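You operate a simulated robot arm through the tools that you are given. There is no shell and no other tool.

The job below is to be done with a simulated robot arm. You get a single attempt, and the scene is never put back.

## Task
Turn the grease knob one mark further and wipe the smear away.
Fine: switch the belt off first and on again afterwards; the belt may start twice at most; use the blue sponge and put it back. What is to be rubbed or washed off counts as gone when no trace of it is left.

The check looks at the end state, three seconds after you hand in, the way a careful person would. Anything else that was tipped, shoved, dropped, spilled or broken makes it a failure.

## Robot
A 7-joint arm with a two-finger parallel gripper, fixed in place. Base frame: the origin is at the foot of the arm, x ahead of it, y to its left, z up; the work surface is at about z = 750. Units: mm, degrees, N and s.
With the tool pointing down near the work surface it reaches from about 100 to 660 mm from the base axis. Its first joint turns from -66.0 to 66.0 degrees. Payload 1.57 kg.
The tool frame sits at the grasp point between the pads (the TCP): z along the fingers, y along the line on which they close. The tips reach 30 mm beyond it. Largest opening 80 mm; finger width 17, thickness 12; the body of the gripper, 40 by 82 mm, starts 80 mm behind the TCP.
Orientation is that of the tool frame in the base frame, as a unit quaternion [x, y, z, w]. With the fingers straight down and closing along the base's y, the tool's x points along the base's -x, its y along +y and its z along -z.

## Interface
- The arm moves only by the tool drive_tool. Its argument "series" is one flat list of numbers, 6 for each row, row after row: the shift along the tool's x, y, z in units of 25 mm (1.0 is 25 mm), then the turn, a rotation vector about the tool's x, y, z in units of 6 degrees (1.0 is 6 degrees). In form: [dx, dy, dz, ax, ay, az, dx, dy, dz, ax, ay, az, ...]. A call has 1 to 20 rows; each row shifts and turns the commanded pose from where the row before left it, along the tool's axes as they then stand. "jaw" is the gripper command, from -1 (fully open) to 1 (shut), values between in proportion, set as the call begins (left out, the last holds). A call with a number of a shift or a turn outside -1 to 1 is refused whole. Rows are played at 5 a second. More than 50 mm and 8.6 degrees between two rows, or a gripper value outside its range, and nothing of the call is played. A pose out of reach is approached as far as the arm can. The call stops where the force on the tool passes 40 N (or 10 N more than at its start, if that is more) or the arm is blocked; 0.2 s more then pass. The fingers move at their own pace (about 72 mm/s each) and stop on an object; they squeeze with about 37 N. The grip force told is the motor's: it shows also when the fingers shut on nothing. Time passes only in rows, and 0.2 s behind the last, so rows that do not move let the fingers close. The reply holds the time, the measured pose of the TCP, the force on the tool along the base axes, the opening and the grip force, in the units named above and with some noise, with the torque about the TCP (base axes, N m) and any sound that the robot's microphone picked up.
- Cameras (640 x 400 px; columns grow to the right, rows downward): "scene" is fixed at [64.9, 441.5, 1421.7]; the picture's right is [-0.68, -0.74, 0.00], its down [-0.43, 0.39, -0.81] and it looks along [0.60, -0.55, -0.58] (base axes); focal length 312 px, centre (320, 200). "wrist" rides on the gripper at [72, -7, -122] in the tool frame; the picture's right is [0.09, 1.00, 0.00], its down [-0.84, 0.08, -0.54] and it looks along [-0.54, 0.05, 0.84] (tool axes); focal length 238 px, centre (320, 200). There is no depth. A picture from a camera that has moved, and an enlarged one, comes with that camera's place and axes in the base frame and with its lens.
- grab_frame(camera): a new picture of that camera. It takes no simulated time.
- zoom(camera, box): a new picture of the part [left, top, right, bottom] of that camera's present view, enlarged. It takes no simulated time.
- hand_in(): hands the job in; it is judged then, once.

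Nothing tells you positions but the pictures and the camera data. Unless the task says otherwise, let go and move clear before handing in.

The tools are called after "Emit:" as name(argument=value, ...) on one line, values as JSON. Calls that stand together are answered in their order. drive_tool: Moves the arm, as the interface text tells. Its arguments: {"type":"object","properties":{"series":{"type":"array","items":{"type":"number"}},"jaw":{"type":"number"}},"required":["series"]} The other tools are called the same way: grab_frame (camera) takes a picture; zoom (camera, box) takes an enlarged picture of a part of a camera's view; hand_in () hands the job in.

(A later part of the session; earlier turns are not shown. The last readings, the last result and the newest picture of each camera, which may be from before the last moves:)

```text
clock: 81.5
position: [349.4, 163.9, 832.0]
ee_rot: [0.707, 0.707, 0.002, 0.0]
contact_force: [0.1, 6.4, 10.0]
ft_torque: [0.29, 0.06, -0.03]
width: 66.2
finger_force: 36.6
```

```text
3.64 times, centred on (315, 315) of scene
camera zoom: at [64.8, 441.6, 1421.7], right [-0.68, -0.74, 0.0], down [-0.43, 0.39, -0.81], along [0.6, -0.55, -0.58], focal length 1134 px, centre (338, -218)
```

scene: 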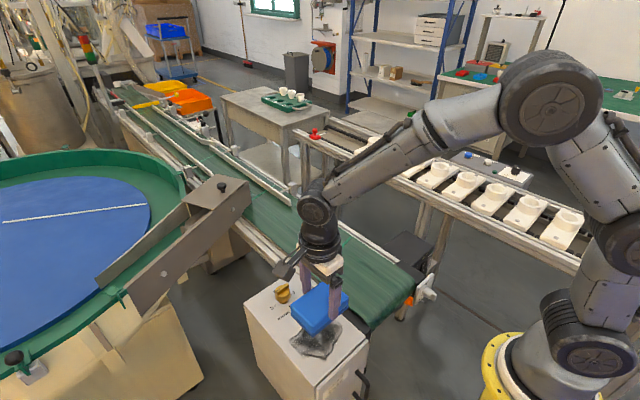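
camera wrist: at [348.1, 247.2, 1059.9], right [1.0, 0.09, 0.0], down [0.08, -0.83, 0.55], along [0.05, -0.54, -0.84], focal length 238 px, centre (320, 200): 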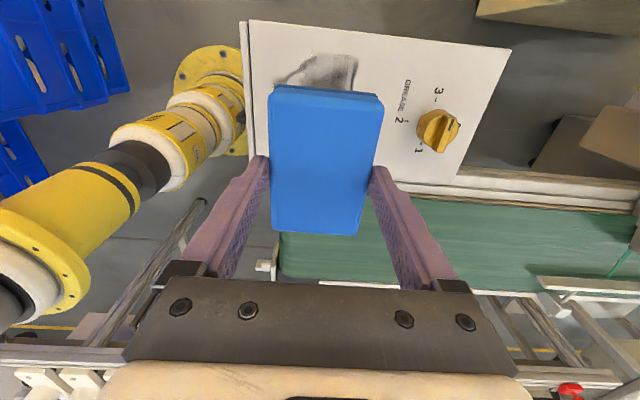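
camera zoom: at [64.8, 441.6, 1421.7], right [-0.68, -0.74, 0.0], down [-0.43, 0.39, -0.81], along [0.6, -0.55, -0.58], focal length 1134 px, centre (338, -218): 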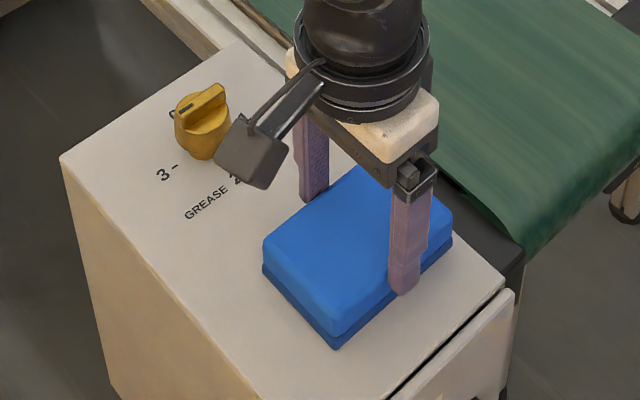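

Good progress. Hopping to the farthest column (x≈370) and repeating.

Emit:
drive_tool(series=[0, 0, -0.2, 0, 0, 0, 0, 0.8, 0, 0, 0, 0, 0, 0, 0.2, 0, 0, 0, 0, 0, 0, 0, 0, 0])

Emit:
drive_tool(series=[0.3, 0, 0, 0, 0, 0, 0.4, 0, 0, 0, 0, 0, 0.4, 0, 0, 0, 0, 0, 0.4, 0, 0, 0, 0, 0, -0.3, 0, 0, 0, 0, 0, -0.4, 0, 0, 0, 0, 0, -0.4, 0, 0, 0, 0, 0, -0.4, 0, 0, 0, 0, 0, 0.3, 0, 0, 0, 0, 0, 0.4, 0, 0, 0, 0, 0, 0.4, 0, 0, 0, 0, 0, 0.4, 0, 0, 0, 0, 0, -0.3, 0, 0, 0, 0, 0, -0.4, 0, 0, 0, 0, 0, -0.4, 0, 0, 0, 0, 0, -0.4, 0, 0, 0, 0, 0])

Emit:
zoom(camera="scene", box=[250, 260, 380, 370])

```text
clock: 82.5
position: [369.1, 163.6, 831.4]
ee_rot: [0.706, 0.708, 0.001, 0.0]
contact_force: [0.1, -1.3, 1.4]
ft_torque: [-0.02, -0.01, -0.02]
width: 66.3
finger_force: 37.2
```

```text
clock: 85.9
position: [369.1, 165.7, 832.9]
ee_rot: [0.707, 0.708, 0.001, -0.001]
contact_force: [0.2, 2.7, 4.8]
ft_torque: [0.24, -0.08, 0.01]
width: 66.6
finger_force: 37.1
```

```text
3.64 times, centred on (315, 315) of scene
camera zoom: at [64.8, 441.6, 1421.7], right [-0.68, -0.74, 0.0], down [-0.43, 0.39, -0.81], along [0.6, -0.55, -0.58], focal length 1134 px, centre (338, -218)
```

zoom: 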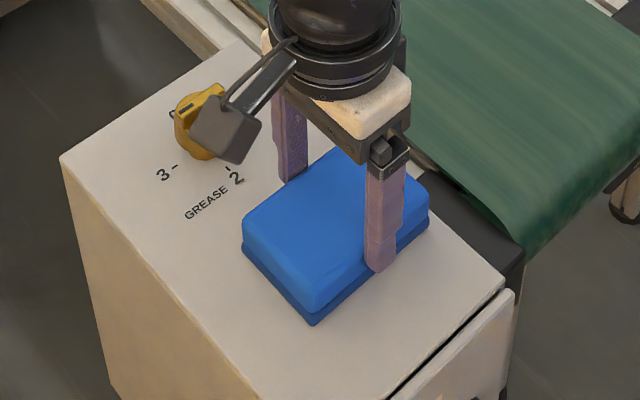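

Now lifting to inspect the surface for leftover traces.

Emit:
drive_tool(series=[0, 0, -0.3, 0, 0, 0, 0, 0, -1, 0, 0, 0, 0, 0, -1, 0, 0, 0, 0, 0, -1, 0, 0, 0, 0, 1, -1, 0, 0, 0, 0, 1, -1, 0, 0, 0, 0, 1, 0, 0, 0, 0, 0, 0, 0, 0, 0, 0])

Emit:
zoom(camera="scene", box=[250, 260, 380, 370])

Emit:
grab_frame(camera="wrist")

```text
clock: 87.7
position: [446.2, 165.5, 965.2]
ee_rot: [0.706, 0.708, -0.001, -0.001]
contact_force: [-0.3, -0.4, -1.0]
ft_torque: [0.0, 0.01, 0.01]
width: 66.5
finger_force: 37.1
```

```text
3.64 times, centred on (315, 315) of scene
camera zoom: at [64.9, 441.5, 1421.7], right [-0.68, -0.74, 0.0], down [-0.43, 0.39, -0.81], along [0.6, -0.55, -0.58], focal length 1134 px, centre (338, -218)
```

zoom: 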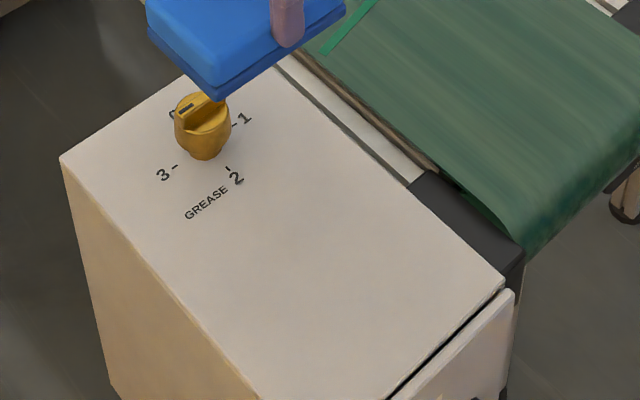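

```text
taken
camera wrist: at [438.3, 239.3, 1086.9], right [1.0, 0.09, 0.0], down [0.08, -0.84, 0.54], along [0.05, -0.54, -0.84], focal length 238 px, centre (320, 200)
```

wrist: 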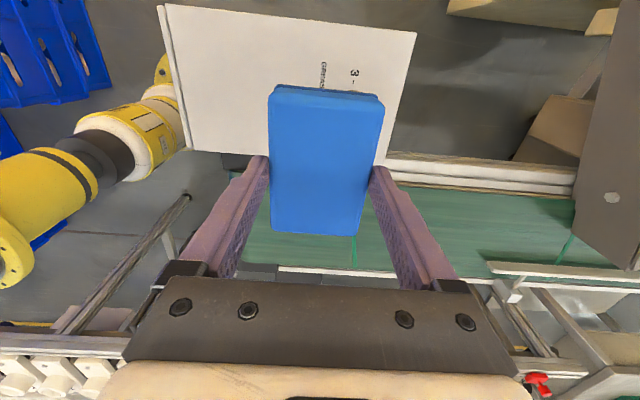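

The surface looks clean already. Zooming in closely from both cameras to look for faint traces.

Emit:
zoom(camera="scene", box=[280, 305, 350, 365])

Emit:
zoom(camera="scene", box=[290, 315, 330, 345])

Emit:
zoom(camera="wrist", box=[155, 0, 275, 160])

Emit:
zoom(camera="scene", box=[300, 310, 370, 385])

```text
6.67 times, centred on (315, 335) of scene
camera zoom: at [64.9, 441.5, 1421.7], right [-0.68, -0.74, 0.0], down [-0.43, 0.39, -0.81], along [0.6, -0.55, -0.58], focal length 2079 px, centre (353, -700)
```

zoom: 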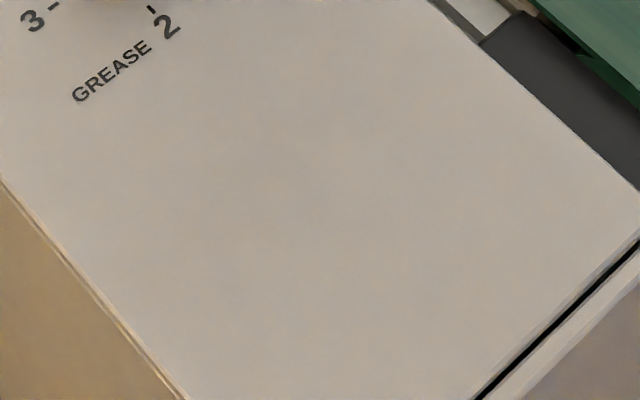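

```text
13.33 times, centred on (310, 330) of scene
camera zoom: at [64.9, 441.5, 1421.7], right [-0.68, -0.74, 0.0], down [-0.43, 0.39, -0.81], along [0.6, -0.55, -0.58], focal length 4158 px, centre (453, -1533)
```

zoom: 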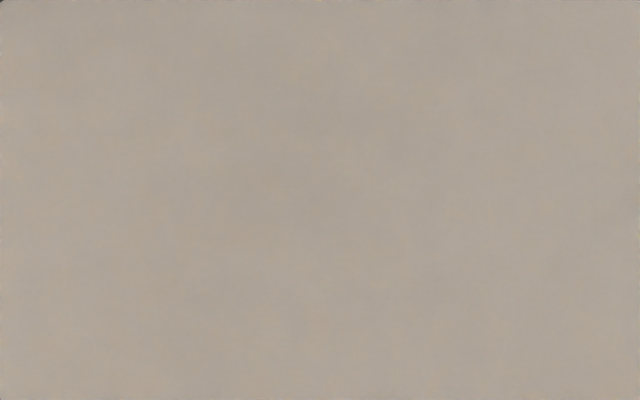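

```text
2.50 times, centred on (215, 80) of wrist
camera zoom: at [438.3, 239.3, 1086.9], right [1.0, 0.09, 0.0], down [0.08, -0.84, 0.54], along [0.05, -0.54, -0.84], focal length 596 px, centre (582, 500)
```

zoom: 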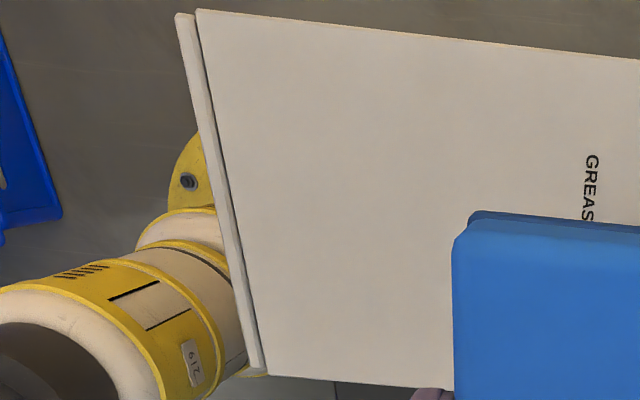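

```text
5.33 times, centred on (335, 348) of scene
camera zoom: at [64.9, 441.5, 1421.7], right [-0.68, -0.74, 0.0], down [-0.43, 0.39, -0.81], along [0.6, -0.55, -0.58], focal length 1663 px, centre (240, -587)
```

zoom: 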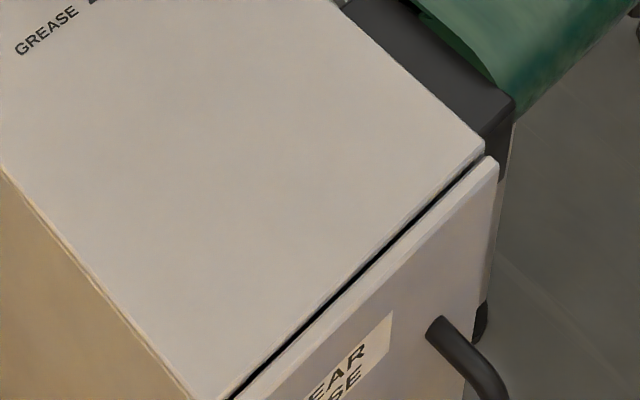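

It looks clean, but to be certain no faint trace remains I'll do one more full round over the area with the same pressure.

Emit:
drive_tool(series=[0, -1, 0, 0, 0, 0, 0, -1, 1, 0, 0, 0, 0, -1, 1, 0, 0, 0, 0, 0, 1, 0, 0, 0, 0, 0, 1, 0, 0, 0, 0, 0, 1, 0, 0, 0, 0, 0, 0.2, 0, 0, 0, 0, 0, 0.1, 0, 0, 0, 0, 0, 0.01, 0, 0, 0, 0, 0, 0, 0, 0, 0])

```text
clock: 89.9
position: [370.5, 164.4, 831.8]
ee_rot: [0.707, 0.707, 0.001, 0.001]
contact_force: [-2.5, 0.3, 6.1]
ft_torque: [-0.01, 0.12, -0.04]
width: 66.3
finger_force: 37.5
```

Emit:
drive_tool(series=[0.3, 0, 0.01, 0, 0, 0, 0.4, 0, 0, 0, 0, 0, 0.4, 0, 0, 0, 0, 0, 0.4, 0, 0, 0, 0, 0, -0.3, 0, 0, 0, 0, 0, -0.4, 0, 0, 0, 0, 0, -0.4, 0, 0, 0, 0, 0, -0.4, 0, 0, 0, 0, 0, 0.3, 0, 0, 0, 0, 0, 0.4, 0, 0, 0, 0, 0, 0.4, 0, 0, 0, 0, 0, 0.4, 0, 0, 0, 0, 0, -0.3, 0, 0, 0, 0, 0, -0.4, 0, 0, 0, 0, 0, -0.4, 0, 0, 0, 0, 0, -0.4, 0, 0, 0, 0, 0])

Emit:
drive_tool(series=[0, -0.25, 0, 0, 0, 0, 0, -0.25, 0, 0, 0, 0, 0, -0.25, 0, 0, 0, 0, 0.3, 0, 0, 0, 0, 0, 0.4, 0, 0, 0, 0, 0, 0.4, 0, 0, 0, 0, 0, 0.4, 0, 0, 0, 0, 0, -0.3, 0, 0, 0, 0, 0, -0.4, 0, 0, 0, 0, 0, -0.4, 0, 0, 0, 0, 0, -0.4, 0, 0, 0, 0, 0, 0.3, 0, 0, 0, 0, 0, 0.4, 0, 0, 0, 0, 0, 0.4, 0, 0, 0, 0, 0, 0.4, 0, 0, 0, 0, 0, -0.3, 0, 0, 0, 0, 0, -0.4, 0, 0, 0, 0, 0, -0.4, 0, 0, 0, 0, 0, -0.4, 0, 0, 0, 0, 0])

Emit:
drive_tool(series=[0, -0.25, 0, 0, 0, 0, 0, -0.25, 0, 0, 0, 0, 0, -0.25, 0, 0, 0, 0, 0.3, 0, 0, 0, 0, 0, 0.4, 0, 0, 0, 0, 0, 0.4, 0, 0, 0, 0, 0, 0.4, 0, 0, 0, 0, 0, -0.3, 0, 0, 0, 0, 0, -0.4, 0, 0, 0, 0, 0, -0.4, 0, 0, 0, 0, 0, -0.4, 0, 0, 0, 0, 0, 0.3, 0, 0, 0, 0, 0, 0.4, 0, 0, 0, 0, 0, 0.4, 0, 0, 0, 0, 0, 0.4, 0, 0, 0, 0, 0, -0.3, 0, 0, 0, 0, 0, -0.4, 0, 0, 0, 0, 0, -0.4, 0, 0, 0, 0, 0, -0.4, 0, 0, 0, 0, 0])

Emit:
zoom(camera="scene", box=[250, 260, 380, 370])

```text
clock: 93.3
position: [368.1, 162.6, 831.4]
ee_rot: [0.706, 0.708, 0.0, 0.0]
contact_force: [0.4, 5.6, 7.0]
ft_torque: [0.33, -0.06, 0.04]
width: 66.6
finger_force: 37.3
```

```text
clock: 97.3
position: [349.7, 164.3, 831.6]
ee_rot: [0.706, 0.708, 0.001, 0.0]
contact_force: [-1.5, 0.4, -0.1]
ft_torque: [0.01, 0.0, 0.03]
width: 66.7
finger_force: 36.5
```

```text
clock: 101.3
position: [334.0, 165.1, 831.2]
ee_rot: [0.706, 0.708, 0.001, 0.001]
contact_force: [-0.2, 8.6, 11.1]
ft_torque: [0.28, 0.15, -0.15]
width: 66.5
finger_force: 36.9
```

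```text
3.64 times, centred on (315, 315) of scene
camera zoom: at [64.8, 441.6, 1421.7], right [-0.68, -0.74, 0.0], down [-0.43, 0.39, -0.81], along [0.6, -0.55, -0.58], focal length 1134 px, centre (338, -218)
```

zoom: 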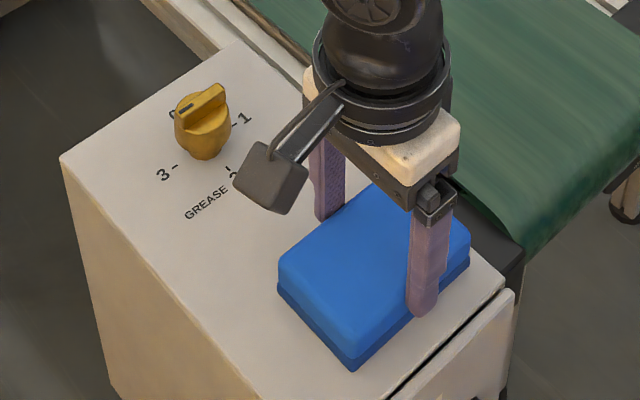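

Force was intermittent in the middle column, so I'll hop back to x≈352 for one more firm pass there.

Emit:
drive_tool(series=[0, 0, -0.2, 0, 0, 0, 0, 0.8, 0, 0, 0, 0, 0, 0, 0.2, 0, 0, 0, 0, 0, 0.015, 0, 0, 0, 0.3, 0, 0, 0, 0, 0, 0.4, 0, 0, 0, 0, 0, 0.4, 0, 0, 0, 0, 0, 0.4, 0, 0, 0, 0, 0, -0.3, 0, 0, 0, 0, 0, -0.4, 0, 0, 0, 0, 0, -0.4, 0, 0, 0, 0, 0, -0.4, 0, 0, 0, 0, 0, 0.3, 0, 0, 0, 0, 0, 0.4, 0, 0, 0, 0, 0, 0.4, 0, 0, 0, 0, 0, 0.4, 0, 0, 0, 0, 0])

Emit:
drive_tool(series=[-0.3, 0, 0, 0, 0, 0, -0.4, 0, 0, 0, 0, 0, -0.4, 0, 0, 0, 0, 0, -0.4, 0, 0, 0, 0, 0, 0, 0, -0.3, 0, 0, 0, 0, 0, -1, 0, 0, 0, 0, 0, -1, 0, 0, 0, 0, 0, -1, 0, 0, 0, 0, 1, -1, 0, 0, 0, 0, 1, -1, 0, 0, 0, 0, 1, 0, 0, 0, 0, 0, 1, 0, 0, 0, 0, 0, 0, 0, 0, 0, 0])

Emit:
zoom(camera="scene", box=[280, 305, 350, 365])

Emit:
zoom(camera="scene", box=[250, 260, 380, 370])

Emit:
grab_frame(camera="wrist")

```text
clock: 104.7
position: [352.1, 200.9, 830.8]
ee_rot: [0.706, 0.708, 0.0, 0.0]
contact_force: [-0.9, -17.5, 23.5]
ft_torque: [-0.57, -0.13, 0.01]
width: 66.4
finger_force: 36.8
```

```text
clock: 107.5
position: [452.0, 163.8, 962.5]
ee_rot: [0.707, 0.707, 0.0, 0.0]
contact_force: [-0.2, -0.2, -0.1]
ft_torque: [0.01, -0.05, 0.01]
width: 66.3
finger_force: 37.1
```

```text
6.67 times, centred on (315, 335) of scene
camera zoom: at [64.9, 441.5, 1421.7], right [-0.68, -0.74, 0.0], down [-0.43, 0.39, -0.81], along [0.6, -0.55, -0.58], focal length 2079 px, centre (353, -700)
```

zoom: 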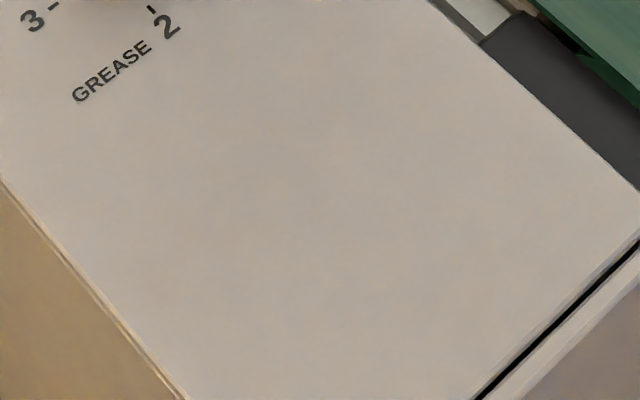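

```text
3.64 times, centred on (315, 315) of scene
camera zoom: at [64.9, 441.5, 1421.7], right [-0.68, -0.74, 0.0], down [-0.43, 0.39, -0.81], along [0.6, -0.55, -0.58], focal length 1134 px, centre (338, -218)
```

zoom: 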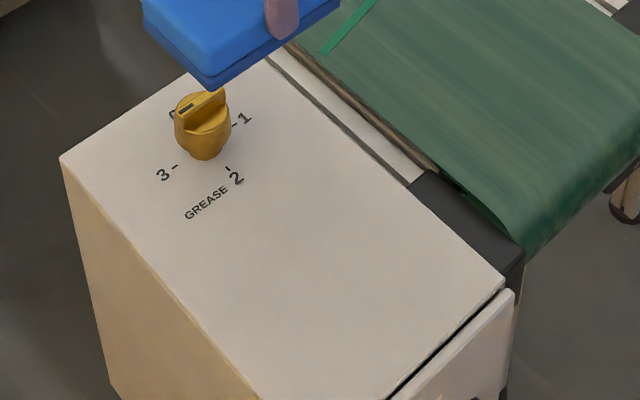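

```text
taken
camera wrist: at [445.8, 237.3, 1086.0], right [1.0, 0.09, 0.0], down [0.08, -0.84, 0.54], along [0.05, -0.54, -0.84], focal length 238 px, centre (320, 200)
```

wrist: 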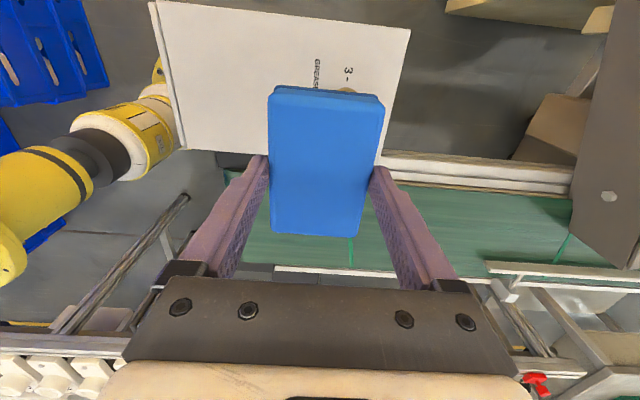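

The panel shows no trace of the smear. Now rotating the sponge back to its original heading and carrying it back above its spot on the drive box.

Emit:
drive_tool(series=[0, 0, 0, 0, 0, -1, 0, 0, 0, 0, 0, -1, 0, 0, 0, 0, 0, -1, 0, 0, 0, 0, 0, -1, 0, 0, 0, 0, 0, -1, 0, 0, 0, 0, 0, -1, 0, 0, 0, 0, 0, -1, 0, 0, 0, 0, 0, -1, 0, 0, 0, 0, 0, -1, 0, 0, 0, 0, 0, -1, 0, 0, 0, 0, 0, -1, 0, 0, 0, 0, 0, -1, 0, 0, 0, 0, 0, -1, 0, 0, 0, 0, 0, -1, 0, 0, 0, 0, 0, -1, 0, 0, 0, 0, 0, -0.88, 0, 0, 0, 0, 0, 0])

Emit:
drive_tool(series=[0.1352, -0.9415, 0, 0, 0, 0, 0.1352, -0.9415, 0, 0, 0, 0, 0.1352, -0.9415, 0, 0, 0, 0, 0.1352, -0.9415, 0, 0, 0, 0, 0.1352, -0.9415, 0, 0, 0, 0, 0.1352, -0.9415, 0, 0, 0, 0, 0.1352, -0.9415, 0, 0, 0, 0, 0.1352, -0.9415, 0, 0, 0, 0, 0.1352, -0.9415, 0, 0, 0, 0, 0.1352, -0.9415, 0, 0, 0, 0, 0.1352, -0.9415, 0, 0, 0, 0, 0.1352, -0.9415, 0, 0, 0, 0, 0.1352, -0.9415, 0, 0, 0, 0, 0.1352, -0.9415, 0, 0, 0, 0, 0.1352, -0.9415, 0, 0, 0, 0, 0.1352, -0.9415, 0, 0, 0, 0, 0.1352, -0.9415, 0, 0, 0, 0, 0.1352, -0.9415, 0, 0, 0, 0, 0.1352, -0.9415, 0, 0, 0, 0, 0, 0, 0, 0, 0, 0])

Emit:
grab_frame(camera="wrist")

Emit:
grab_frame(camera="scene")

```text
clock: 111.1
position: [452.6, 165.7, 964.2]
ee_rot: [-0.047, 0.999, 0.0, 0.0]
contact_force: [0.2, 0.4, -0.8]
ft_torque: [-0.05, 0.0, 0.06]
width: 66.3
finger_force: 36.2
```

```text
clock: 115.3
position: [428.3, -286.7, 964.2]
ee_rot: [-0.046, 0.999, -0.001, 0.001]
contact_force: [0.2, -0.3, -0.5]
ft_torque: [-0.02, 0.0, -0.01]
width: 66.4
finger_force: 36.9
```

```text
taken
camera wrist: at [357.6, -298.3, 1087.0], right [-0.18, 0.98, 0.0], down [0.83, 0.16, 0.54], along [0.53, 0.1, -0.84], focal length 238 px, centre (320, 200)
```

wrist: 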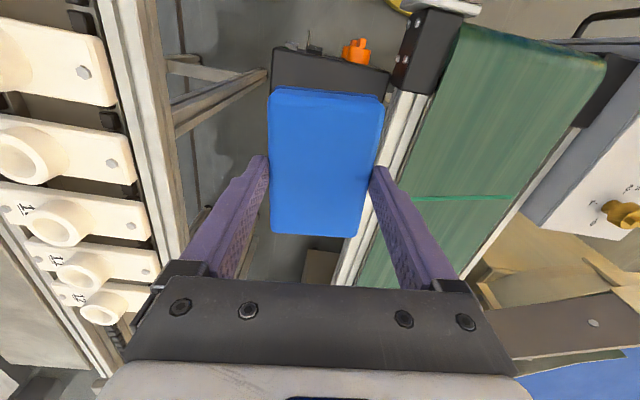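

```text
taken
```

scene: 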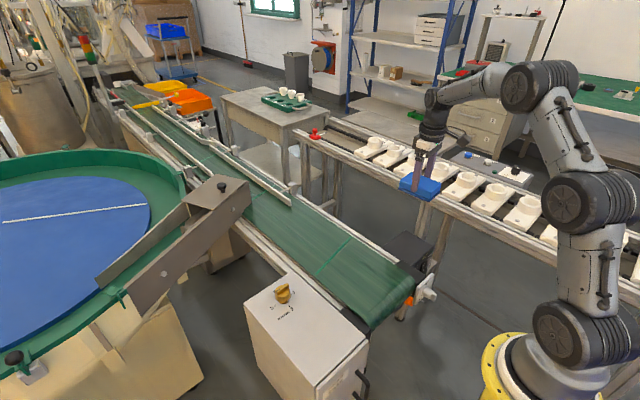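

Positioned over the original spot. Lowering most of the way.

Emit:
drive_tool(series=[0, 0, 0.99, 0, 0, 0, 0, 0, 0.99, 0, 0, 0, 0, 0, 0.99, 0, 0, 0, 0, 0, 0.99, 0, 0, 0, 0, 0, 0.99, 0, 0, 0, 0, 0, 0.99, 0, 0, 0, 0, 0, 0.99, 0, 0, 0, 0, 0, 0.99, 0, 0, 0, 0, 0, 0.8, 0, 0, 0, 0, 0, 0, 0, 0, 0])

Emit:
zoom(camera="scene", box=[375, 215, 445, 285])

Emit:
grab_frame(camera="wrist")

```text
clock: 117.5
position: [431.6, -284.2, 745.6]
ee_rot: [-0.046, 0.999, -0.001, 0.0]
contact_force: [-1.2, 2.1, 0.1]
ft_torque: [0.0, -0.04, 0.01]
width: 66.1
finger_force: 36.7
```

```text
5.71 times, centred on (410, 250) of scene
camera zoom: at [64.9, 441.5, 1421.7], right [-0.68, -0.74, 0.0], down [-0.43, 0.39, -0.81], along [0.6, -0.55, -0.58], focal length 1782 px, centre (-194, -86)
```

zoom: 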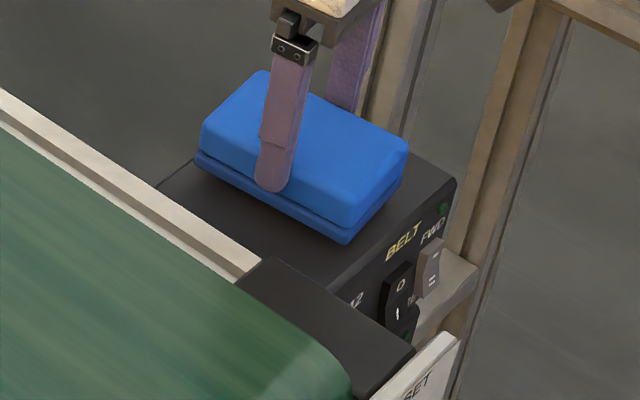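

```text
taken
camera wrist: at [359.4, -296.7, 868.6], right [-0.18, 0.98, 0.0], down [0.83, 0.16, 0.54], along [0.53, 0.1, -0.84], focal length 238 px, centre (320, 200)
```

wrist: 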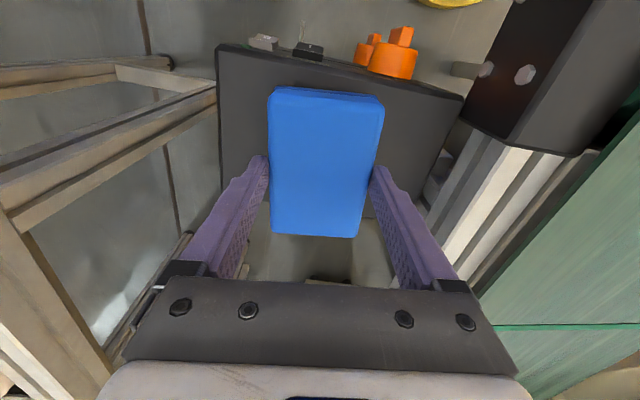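

Emit:
drive_tool(series=[0, 0, 0, 0, 0, 0, 0, 0, 0, 0, 0, 0, 0, 0, 0, 0, 0, 0])

Emit:
zoom(camera="wrist", box=[210, 40, 470, 240])

```text
clock: 118.3
position: [431.2, -284.8, 746.7]
ee_rot: [-0.047, 0.999, 0.0, 0.001]
contact_force: [1.0, -0.9, 0.5]
ft_torque: [0.0, 0.02, 0.01]
width: 66.4
finger_force: 36.9
```

```text
2.00 times, centred on (340, 140) of wrist
camera zoom: at [359.2, -296.8, 868.9], right [-0.18, 0.98, 0.0], down [0.83, 0.16, 0.54], along [0.53, 0.1, -0.84], focal length 477 px, centre (280, 320)
```

zoom: 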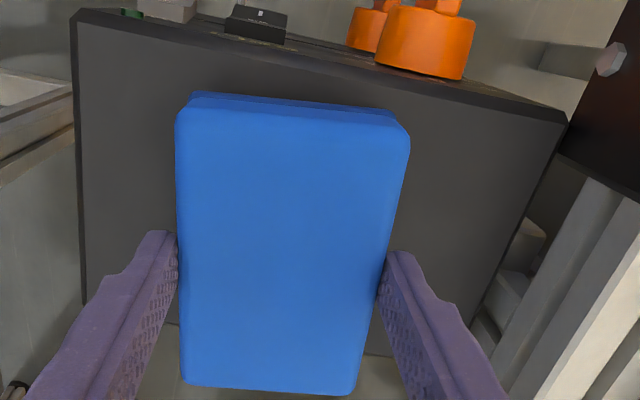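

About 18 mm above its seat with 2 mm lateral error. Correcting and going down gently.

Emit:
drive_tool(series=[0.07, -0.074, 0, 0, 0, 0, 0, 0, 0.3, 0, 0, 0, 0, 0, 0.25, 0, 0, 0, 0, 0, 0.08, 0, 0, 0, 0, 0, 0, 0, 0, 0])

Emit:
drive_tool(series=[0, 0, 0.03, 0, 0, 0, 0, 0, 0, 0, 0, 0])

```text
clock: 119.2
position: [431.5, -286.8, 735.3]
ee_rot: [-0.046, 0.999, 0.001, 0.0]
contact_force: [-3.5, 3.1, 8.4]
ft_torque: [0.08, 0.06, 0.03]
width: 66.6
finger_force: 36.9
stopped in row 4: the force on the tool passed its limit at 45 N (the readings are from after the stop); the commanded pose is now the measured one
```

```text
clock: 119.8
position: [430.4, -288.1, 735.7]
ee_rot: [-0.046, 0.999, 0.001, 0.0]
contact_force: [-6.2, 6.2, 20.2]
ft_torque: [0.29, 0.43, 0.0]
width: 66.5
finger_force: 37.4
```

Contact came about 6 mm higher than expected. I'll look before doing anything else.

Emit:
zoom(camera="scene", box=[375, 215, 445, 285])

Emit:
grab_frame(camera="wrist")

Emit:
zoom(camera="wrist", box=[210, 40, 470, 240])

Emit:
zoom(camera="scene", box=[395, 230, 430, 265])

```text
5.71 times, centred on (410, 250) of scene
camera zoom: at [64.5, 441.8, 1421.6], right [-0.68, -0.74, 0.0], down [-0.43, 0.39, -0.81], along [0.6, -0.55, -0.58], focal length 1782 px, centre (-194, -86)
```

zoom: 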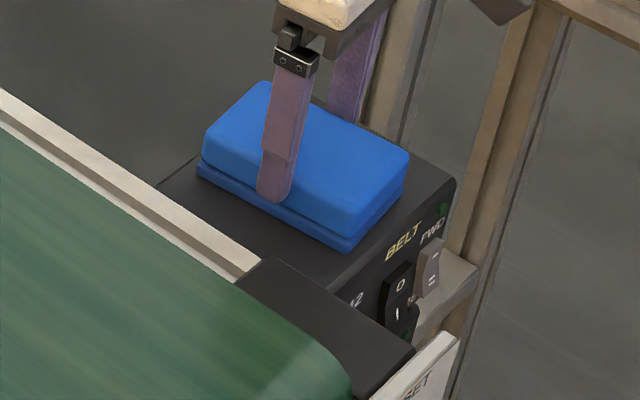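

```text
taken
camera wrist: at [358.9, -300.7, 858.1], right [-0.18, 0.98, 0.0], down [0.82, 0.16, 0.54], along [0.53, 0.1, -0.84], focal length 238 px, centre (320, 200)
```

wrist: 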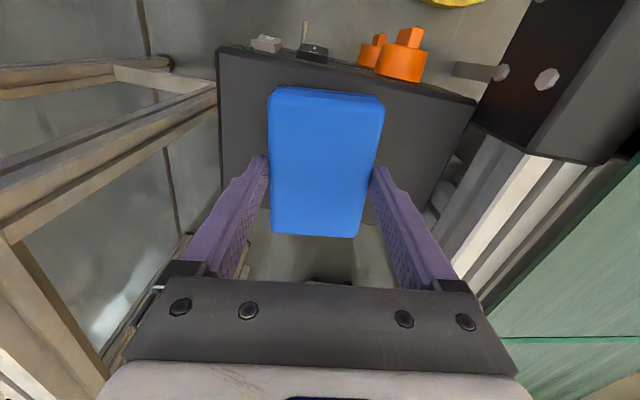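

```text
2.00 times, centred on (340, 140) of wrist
camera zoom: at [358.9, -300.7, 858.1], right [-0.18, 0.98, 0.0], down [0.82, 0.16, 0.54], along [0.53, 0.1, -0.84], focal length 477 px, centre (280, 320)
```

zoom: 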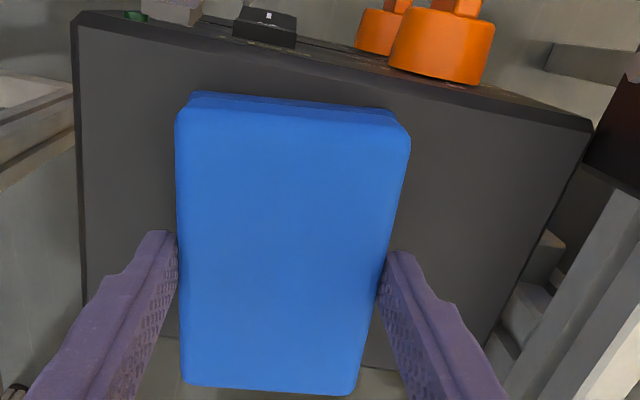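

```text
11.43 times, centred on (412, 248) of scene
camera zoom: at [64.5, 441.8, 1421.6], right [-0.68, -0.74, 0.0], down [-0.43, 0.39, -0.81], along [0.6, -0.55, -0.58], focal length 3564 px, centre (-737, -343)
```

zoom: 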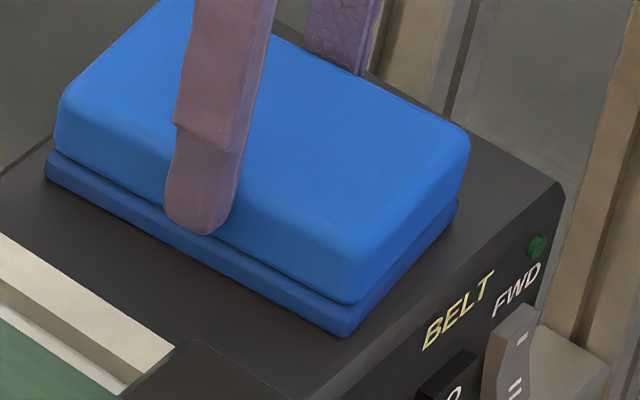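

The images show the sponge is properly seated flat on the drive box at its old spot — it had simply slid a few mm in the grip. Easing the pressure, releasing, and lifting straight up.

Emit:
drive_tool(series=[0, 0, -0.04, 0, 0, 0, 0, 0, 0, 0, 0, 0])

Emit:
drive_tool(series=[0, 0, 0, 0, 0, 0, 0, 0, 0, 0, 0, 0, 0, 0, 0, 0, 0, 0], jaw=-1)

Emit:
drive_tool(series=[0, 0, -0.3, 0, 0, 0, 0, 0, -0.7, 0, 0, 0, 0, 0, -1, 0, 0, 0, 0, 0, -1, 0, 0, 0, 0, 0, -1, 0, 0, 0, 0, 0, -1, 0, 0, 0, 0, 0, -1, 0, 0, 0, 0, 0, 0, 0, 0, 0])

Emit:
grab_frame(camera="wrist")

Emit:
zoom(camera="scene", box=[375, 215, 445, 285])

```text
clock: 120.4
position: [429.7, -288.9, 736.2]
ee_rot: [-0.046, 0.999, -0.001, 0.002]
contact_force: [-1.6, 1.5, 12.2]
ft_torque: [0.14, 0.12, -0.02]
width: 66.3
finger_force: 37.2
```

```text
clock: 121.2
position: [428.7, -286.9, 734.4]
ee_rot: [-0.046, 0.999, 0.0, 0.0]
contact_force: [0.5, 0.3, -1.1]
ft_torque: [0.03, 0.01, 0.01]
width: 80.0
finger_force: 0.1
```

```text
clock: 123.0
position: [431.5, -289.1, 885.5]
ee_rot: [-0.046, 0.999, 0.0, -0.001]
contact_force: [-0.3, 0.6, -1.0]
ft_torque: [-0.01, 0.0, -0.01]
width: 80.1
finger_force: 0.1
```

```text
taken
camera wrist: at [360.6, -301.8, 1008.5], right [-0.18, 0.98, 0.0], down [0.83, 0.15, 0.54], along [0.53, 0.1, -0.84], focal length 238 px, centre (320, 200)
```

wrist: 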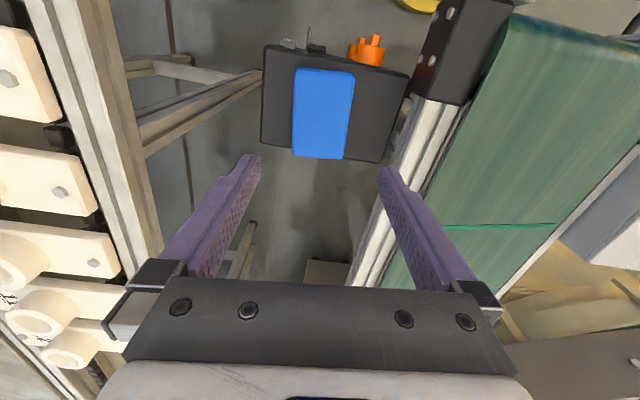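

```text
5.71 times, centred on (410, 250) of scene
camera zoom: at [64.9, 441.5, 1421.7], right [-0.68, -0.74, 0.0], down [-0.43, 0.39, -0.81], along [0.6, -0.55, -0.58], focal length 1782 px, centre (-194, -86)
```

zoom: 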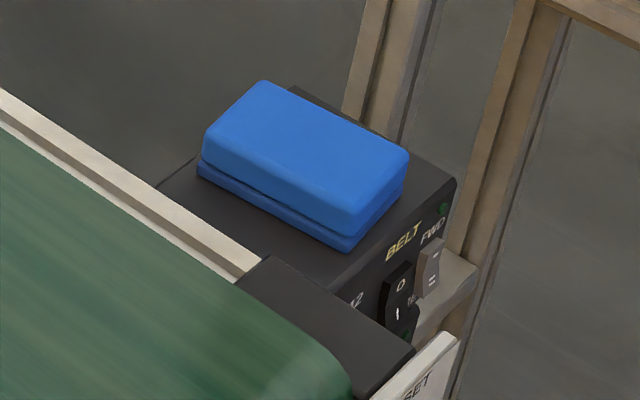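

The sponge is back exactly where it was. Now returning to the switch: straighten yaw, back off in −x, close the fingers and tilt forward as before.

Emit:
drive_tool(series=[0, 0, 0, 0, 0, 0.88, 0.967, -0.12, 0, 0, 0, 0, 0.967, -0.12, 0, 0, 0, 0, 0.967, -0.12, 0, 0, 0, 0, 0.967, -0.12, 0, 0, 0, 0, 0.967, -0.12, 0, 0, 0, 0, 0.967, -0.12, 0, 0, 0, 0, 0, 0, 0, 0, -1, 0, 0, 0, 0, 0, -1, 0, 0, 0, 0, 0, -1, 0, 0, 0, 0, 0, -1, 0, 0, 0, 0, 0, -1, 0, 0, 0, 0, 0, -1, 0, 0, 0, 0, 0, 0, 0], jaw=1)

Emit:
drive_tool(series=[0, 0, 0, 0, 0, 0])

Emit:
grab_frame(camera="wrist")

```text
clock: 126.0
position: [285.4, -306.7, 885.1]
ee_rot: [-0.001, 0.951, 0.0, 0.31]
contact_force: [0.2, 0.6, -0.1]
ft_torque: [0.01, -0.03, 0.03]
width: 0.0
finger_force: 21.3
```

```text
clock: 126.4
position: [284.7, -306.2, 884.6]
ee_rot: [0.0, 0.951, 0.0, 0.309]
contact_force: [0.2, 0.0, 1.2]
ft_torque: [-0.02, -0.04, 0.02]
width: 0.1
finger_force: 21.0
```

```text
taken
camera wrist: at [155.0, -312.2, 942.0], right [-0.08, 1.0, -0.05], down [0.36, 0.08, 0.93], along [0.93, 0.05, -0.36], focal length 238 px, centre (320, 200)
```

wrist: 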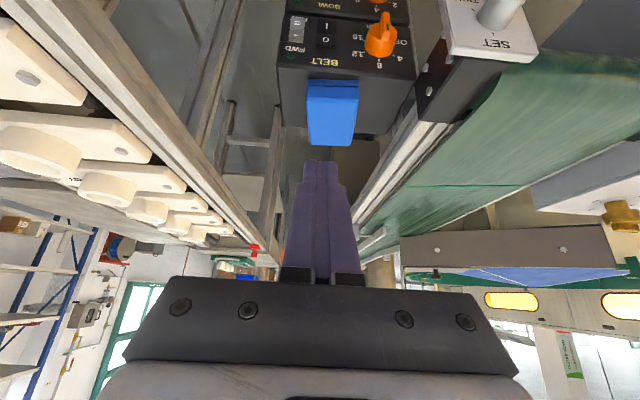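

Descending in front of the panel to the height of the I half, staying ~35 mm short of it.

Emit:
drive_tool(series=[0.598, 0, 0.872, 0, 0, 0, 0.598, 0, 0.872, 0, 0, 0, 0.598, 0, 0.872, 0, 0, 0, 0.598, 0, 0.872, 0, 0, 0, 0.598, 0, 0.872, 0, 0, 0, 0.598, 0, 0.872, 0, 0, 0, 0.598, 0, 0.872, 0, 0, 0, 0.439, 0, 0.785, 0, 0, 0, 0.439, 0, 0.785, 0, 0, 0, 0.439, 0, 0.785, 0, 0, 0, 0, 0, 0, 0, 0, 0])

Emit:
grab_frame(camera="wrist")

Emit:
zoom(camera="scene", box=[395, 225, 465, 295])

```text
clock: 128.8
position: [298.9, -307.1, 631.7]
ee_rot: [-0.001, 0.951, 0.0, 0.31]
contact_force: [-0.3, 0.8, 0.2]
ft_torque: [0.0, -0.03, 0.0]
width: 0.0
finger_force: 21.6
```

```text
taken
camera wrist: at [168.9, -312.4, 690.0], right [-0.08, 1.0, -0.05], down [0.36, 0.08, 0.93], along [0.93, 0.05, -0.36], focal length 238 px, centre (320, 200)
```

wrist: 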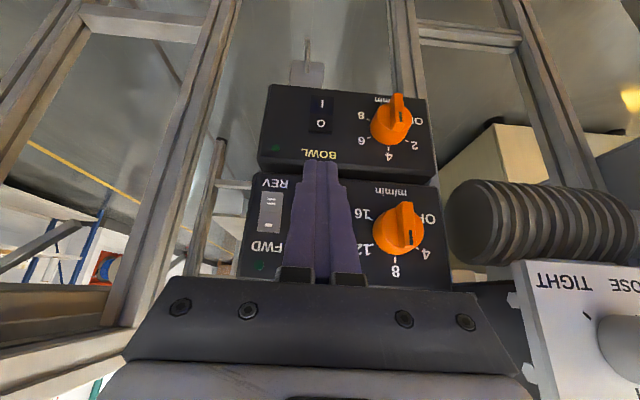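

```text
5.71 times, centred on (430, 260) of scene
camera zoom: at [64.9, 441.5, 1421.7], right [-0.68, -0.74, 0.0], down [-0.43, 0.39, -0.81], along [0.6, -0.55, -0.58], focal length 1782 px, centre (-309, -143)
```

zoom: 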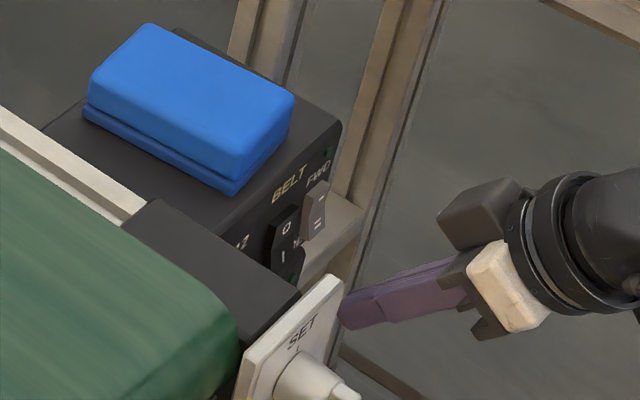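

Aligned with the rocker at the I height. Advancing along +x.

Emit:
drive_tool(series=[-0.1618, 0, 0.1176, 0, 0, 0, -0.1618, 0, 0.1176, 0, 0, 0, -0.1618, 0, 0.1176, 0, 0, 0, -0.1618, 0, 0.1176, 0, 0, 0, -0.1618, 0, 0.1176, 0, 0, 0, -0.1618, 0, 0.1176, 0, 0, 0])

Emit:
zoom(camera="wrist", box=[220, 130, 440, 290])

Emit:
zoom(camera="scene", box=[405, 235, 455, 285])

```text
clock: 130.2
position: [327.3, -306.5, 632.4]
ee_rot: [0.0, 0.951, 0.0, 0.309]
contact_force: [0.5, 0.3, 0.7]
ft_torque: [-0.03, 0.01, -0.05]
width: 0.1
finger_force: 20.9
```

```text
2.50 times, centred on (330, 210) of wrist
camera zoom: at [198.0, -312.1, 689.6], right [-0.08, 1.0, -0.05], down [0.36, 0.08, 0.93], along [0.93, 0.05, -0.36], focal length 596 px, centre (295, 175)
```

zoom: 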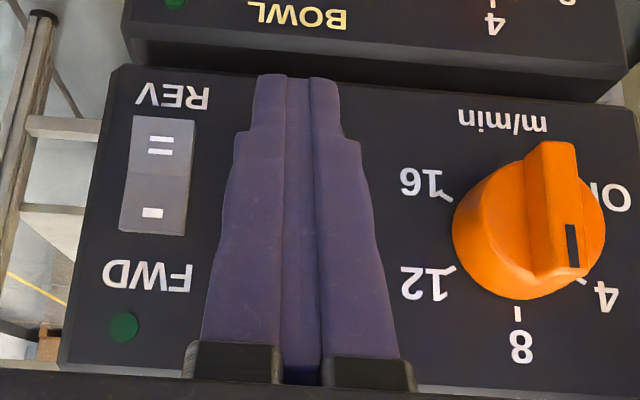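

```text
8.00 times, centred on (430, 260) of scene
camera zoom: at [64.9, 441.5, 1421.7], right [-0.68, -0.74, 0.0], down [-0.43, 0.39, -0.81], along [0.6, -0.55, -0.58], focal length 2494 px, centre (-560, -280)
```

zoom: 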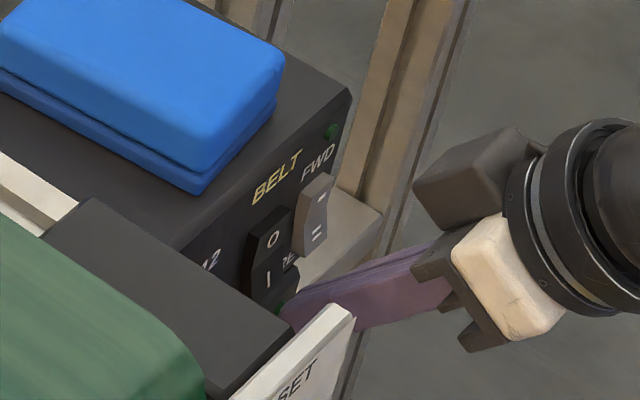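

Tip is just in front of the I half. Pushing on in 2 mm steps.

Emit:
drive_tool(series=[-0.0647, 0, 0.047, 0, 0, 0, -0.0647, 0, 0.047, 0, 0, 0, -0.0647, 0, 0.047, 0, 0, 0, -0.0647, 0, 0.047, 0, 0, 0])

Emit:
zoom(camera="wrist", box=[220, 130, 440, 290])

Emit:
zoom(camera="scene", box=[405, 235, 455, 285])

```text
clock: 131.2
position: [334.9, -306.5, 633.8]
ee_rot: [-0.001, 0.951, 0.001, 0.309]
contact_force: [-0.5, -0.9, -0.4]
ft_torque: [0.03, 0.0, 0.0]
width: 0.1
finger_force: 21.6
```

```text
2.50 times, centred on (330, 210) of wrist
camera zoom: at [205.7, -311.9, 690.3], right [-0.08, 1.0, -0.05], down [0.36, 0.08, 0.93], along [0.93, 0.05, -0.36], focal length 596 px, centre (295, 175)
```

zoom: 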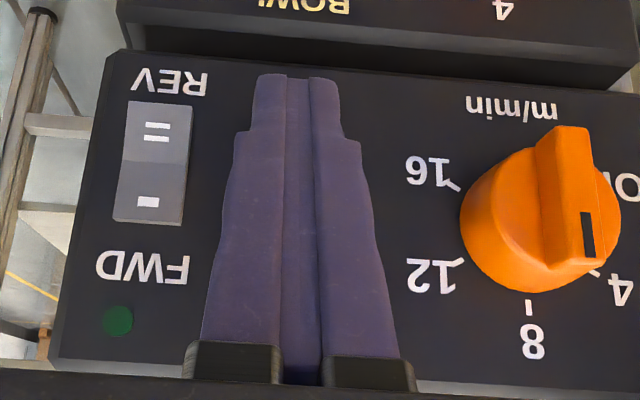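

```text
8.00 times, centred on (430, 260) of scene
camera zoom: at [64.9, 441.5, 1421.7], right [-0.68, -0.74, 0.0], down [-0.43, 0.39, -0.81], along [0.6, -0.55, -0.58], focal length 2494 px, centre (-560, -280)
```

zoom: 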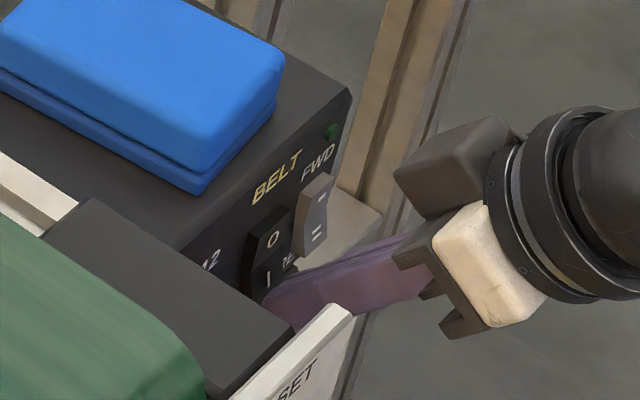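

Emit:
drive_tool(series=[-0.0647, 0, 0.047, 0, 0, 0, -0.0647, 0, 0.047, 0, 0, 0])

Emit:
zoom(camera="wrist", box=[220, 130, 440, 290])

```text
clock: 131.8
position: [339.7, -304.1, 633.0]
ee_rot: [0.0, 0.951, 0.0, 0.309]
contact_force: [-0.5, -0.1, 0.2]
ft_torque: [0.02, -0.03, 0.0]
width: 0.2
finger_force: 21.6
```

```text
2.50 times, centred on (330, 210) of wrist
camera zoom: at [209.6, -311.8, 690.4], right [-0.08, 1.0, -0.05], down [0.36, 0.08, 0.93], along [0.93, 0.05, -0.36], focal length 596 px, centre (295, 175)
```

zoom: 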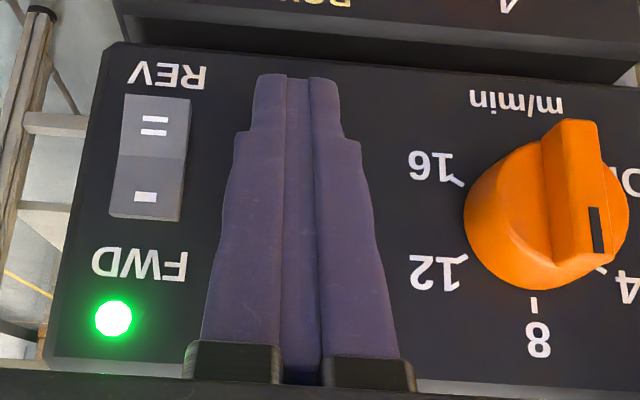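

The BELT LED is lit again: the belt has started. Backing straight off and then up, clear of everything.

Emit:
drive_tool(series=[0.2, 0, -0.147, 0, 0, 0, 0.6, 0, -0.441, 0, 0, 0, 0.809, 0, -0.588, 0, 0, 0, 0.4, 0, -0.294, 0, 0, 0, -0.588, 0, -0.809, 0, 0, 0, -0.588, 0, -0.809, 0, 0, 0, -0.588, 0, -0.809, 0, 0, 0, -0.588, 0, -0.809, 0, 0, 0, -0.588, 0, -0.809, 0, 0, 0, -0.588, 0, -0.809, 0, 0, 0])

Emit:
grab_frame(camera="wrist")

Emit:
grab_frame(camera="scene")

```text
clock: 134.0
position: [280.3, -304.7, 783.6]
ee_rot: [0.0, 0.951, 0.0, 0.308]
contact_force: [0.3, 0.3, -1.3]
ft_torque: [-0.01, 0.01, 0.03]
width: 0.0
finger_force: 21.4
out of reach, approached as far as the arm can: row 4
```

```text
taken
camera wrist: at [150.8, -309.9, 839.9], right [-0.07, 1.0, -0.05], down [0.36, 0.08, 0.93], along [0.93, 0.05, -0.36], focal length 238 px, centre (320, 200)
```

wrist: 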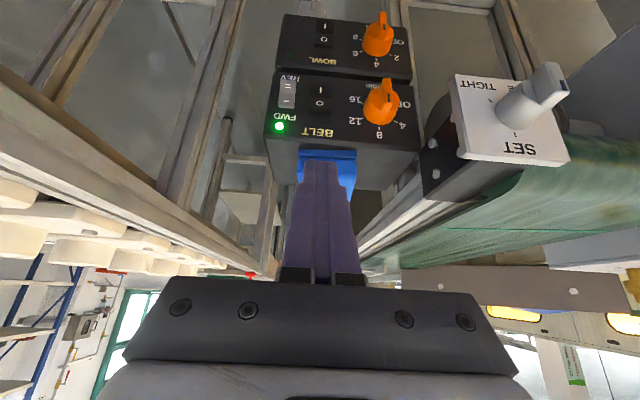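

```text
taken
```

scene: 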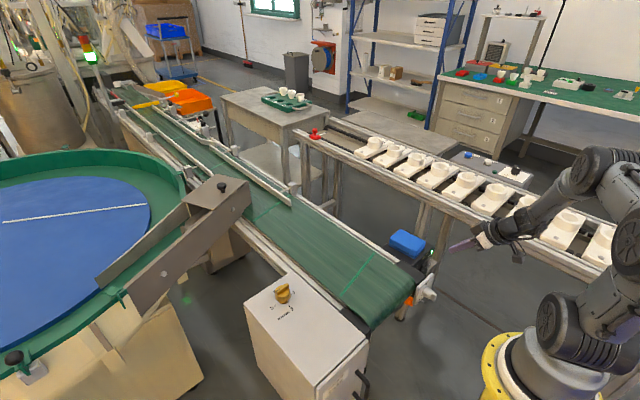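

Belt LED and the stack light are green again and the belt mark has moved. I'll raise the arm to a clear pose, straighten it and check everything once more.

Emit:
drive_tool(series=[-0.541, 0, -0.744, 0, 0, 0, -0.541, 0, -0.744, 0, 0, 0, -0.541, 0, -0.744, 0, 0, 0, -0.541, 0, -0.744, 0, 0, 0, -0.541, 0, -0.744, 0, 0, 0, 0, 0, 0, 0, 1, 0, 0, 0, 0, 0, 1, 0, 0, 0, 0, 0, 1, 0, 0, 0, 0, 0, 1, 0, 0, 0, 0, 0, 1, 0, 0, 0, 0, 0, 1, 0, 0, 0, -1, 0, 0, 0, 0, 0, -1, 0, 0, 0, 0, 0, 0, 0, 0, 0], jaw=0)

Emit:
grab_frame(camera="scene")

Emit:
zoom(camera="scene", box=[240, 260, 380, 370])

Emit:
zoom(camera="scene", box=[375, 215, 455, 315])

Emit:
zoom(camera="scene", box=[285, 310, 345, 350])

Emit:
zoom(camera="wrist", box=[220, 80, 400, 200])

```text
clock: 137.0
position: [281.3, -304.0, 947.7]
ee_rot: [-0.001, 1.0, 0.0, 0.0]
contact_force: [0.1, -0.4, 0.7]
ft_torque: [0.04, 0.0, -0.01]
width: 40.1
finger_force: 0.1
```

```text
taken
```

scene: 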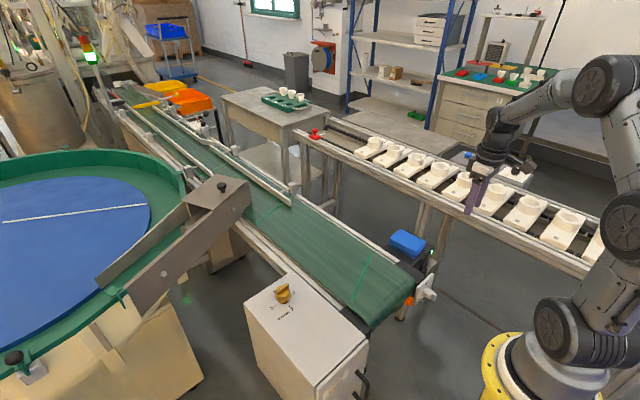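

```text
3.64 times, centred on (310, 315) of scene
camera zoom: at [64.9, 441.5, 1421.7], right [-0.68, -0.74, 0.0], down [-0.43, 0.39, -0.81], along [0.6, -0.55, -0.58], focal length 1134 px, centre (356, -218)
```

zoom: 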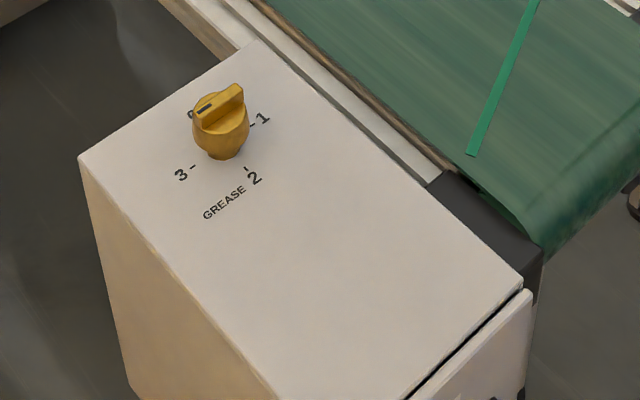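

```text
4.00 times, centred on (415, 265) of scene
camera zoom: at [64.9, 441.5, 1421.7], right [-0.68, -0.74, 0.0], down [-0.43, 0.39, -0.81], along [0.6, -0.55, -0.58], focal length 1247 px, centre (-60, -60)
```

zoom: 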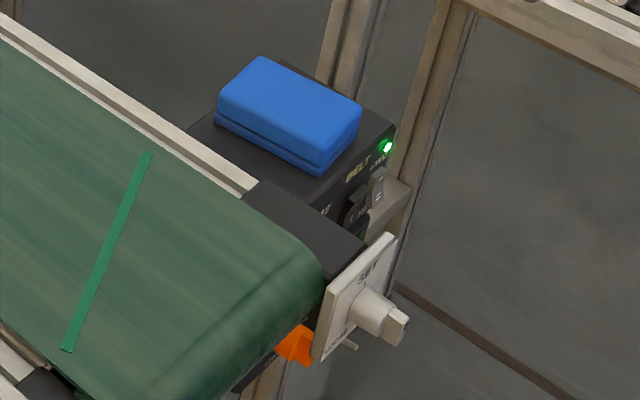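

```text
10.00 times, centred on (315, 330) of scene
camera zoom: at [64.9, 441.5, 1421.7], right [-0.68, -0.74, 0.0], down [-0.43, 0.39, -0.81], along [0.6, -0.55, -0.58], focal length 3118 px, centre (370, -1100)
```

zoom: 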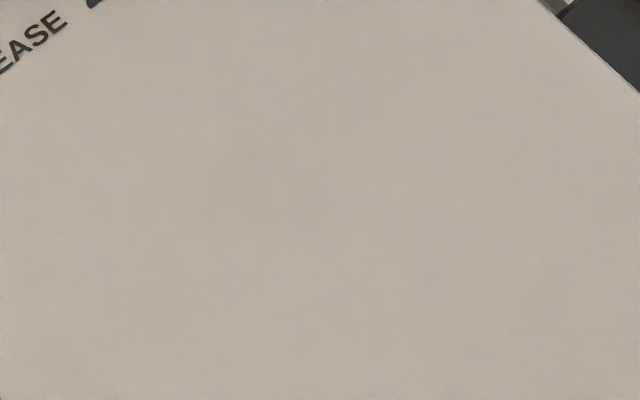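

```text
3.33 times, centred on (310, 140) of wrist
camera zoom: at [208.5, -309.9, 1071.2], right [-0.09, 1.0, 0.0], down [0.84, 0.08, 0.54], along [0.54, 0.05, -0.84], focal length 794 px, centre (353, 400)
```

zoom: 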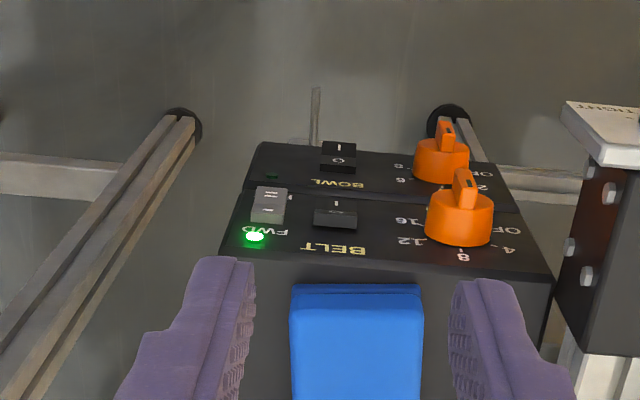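

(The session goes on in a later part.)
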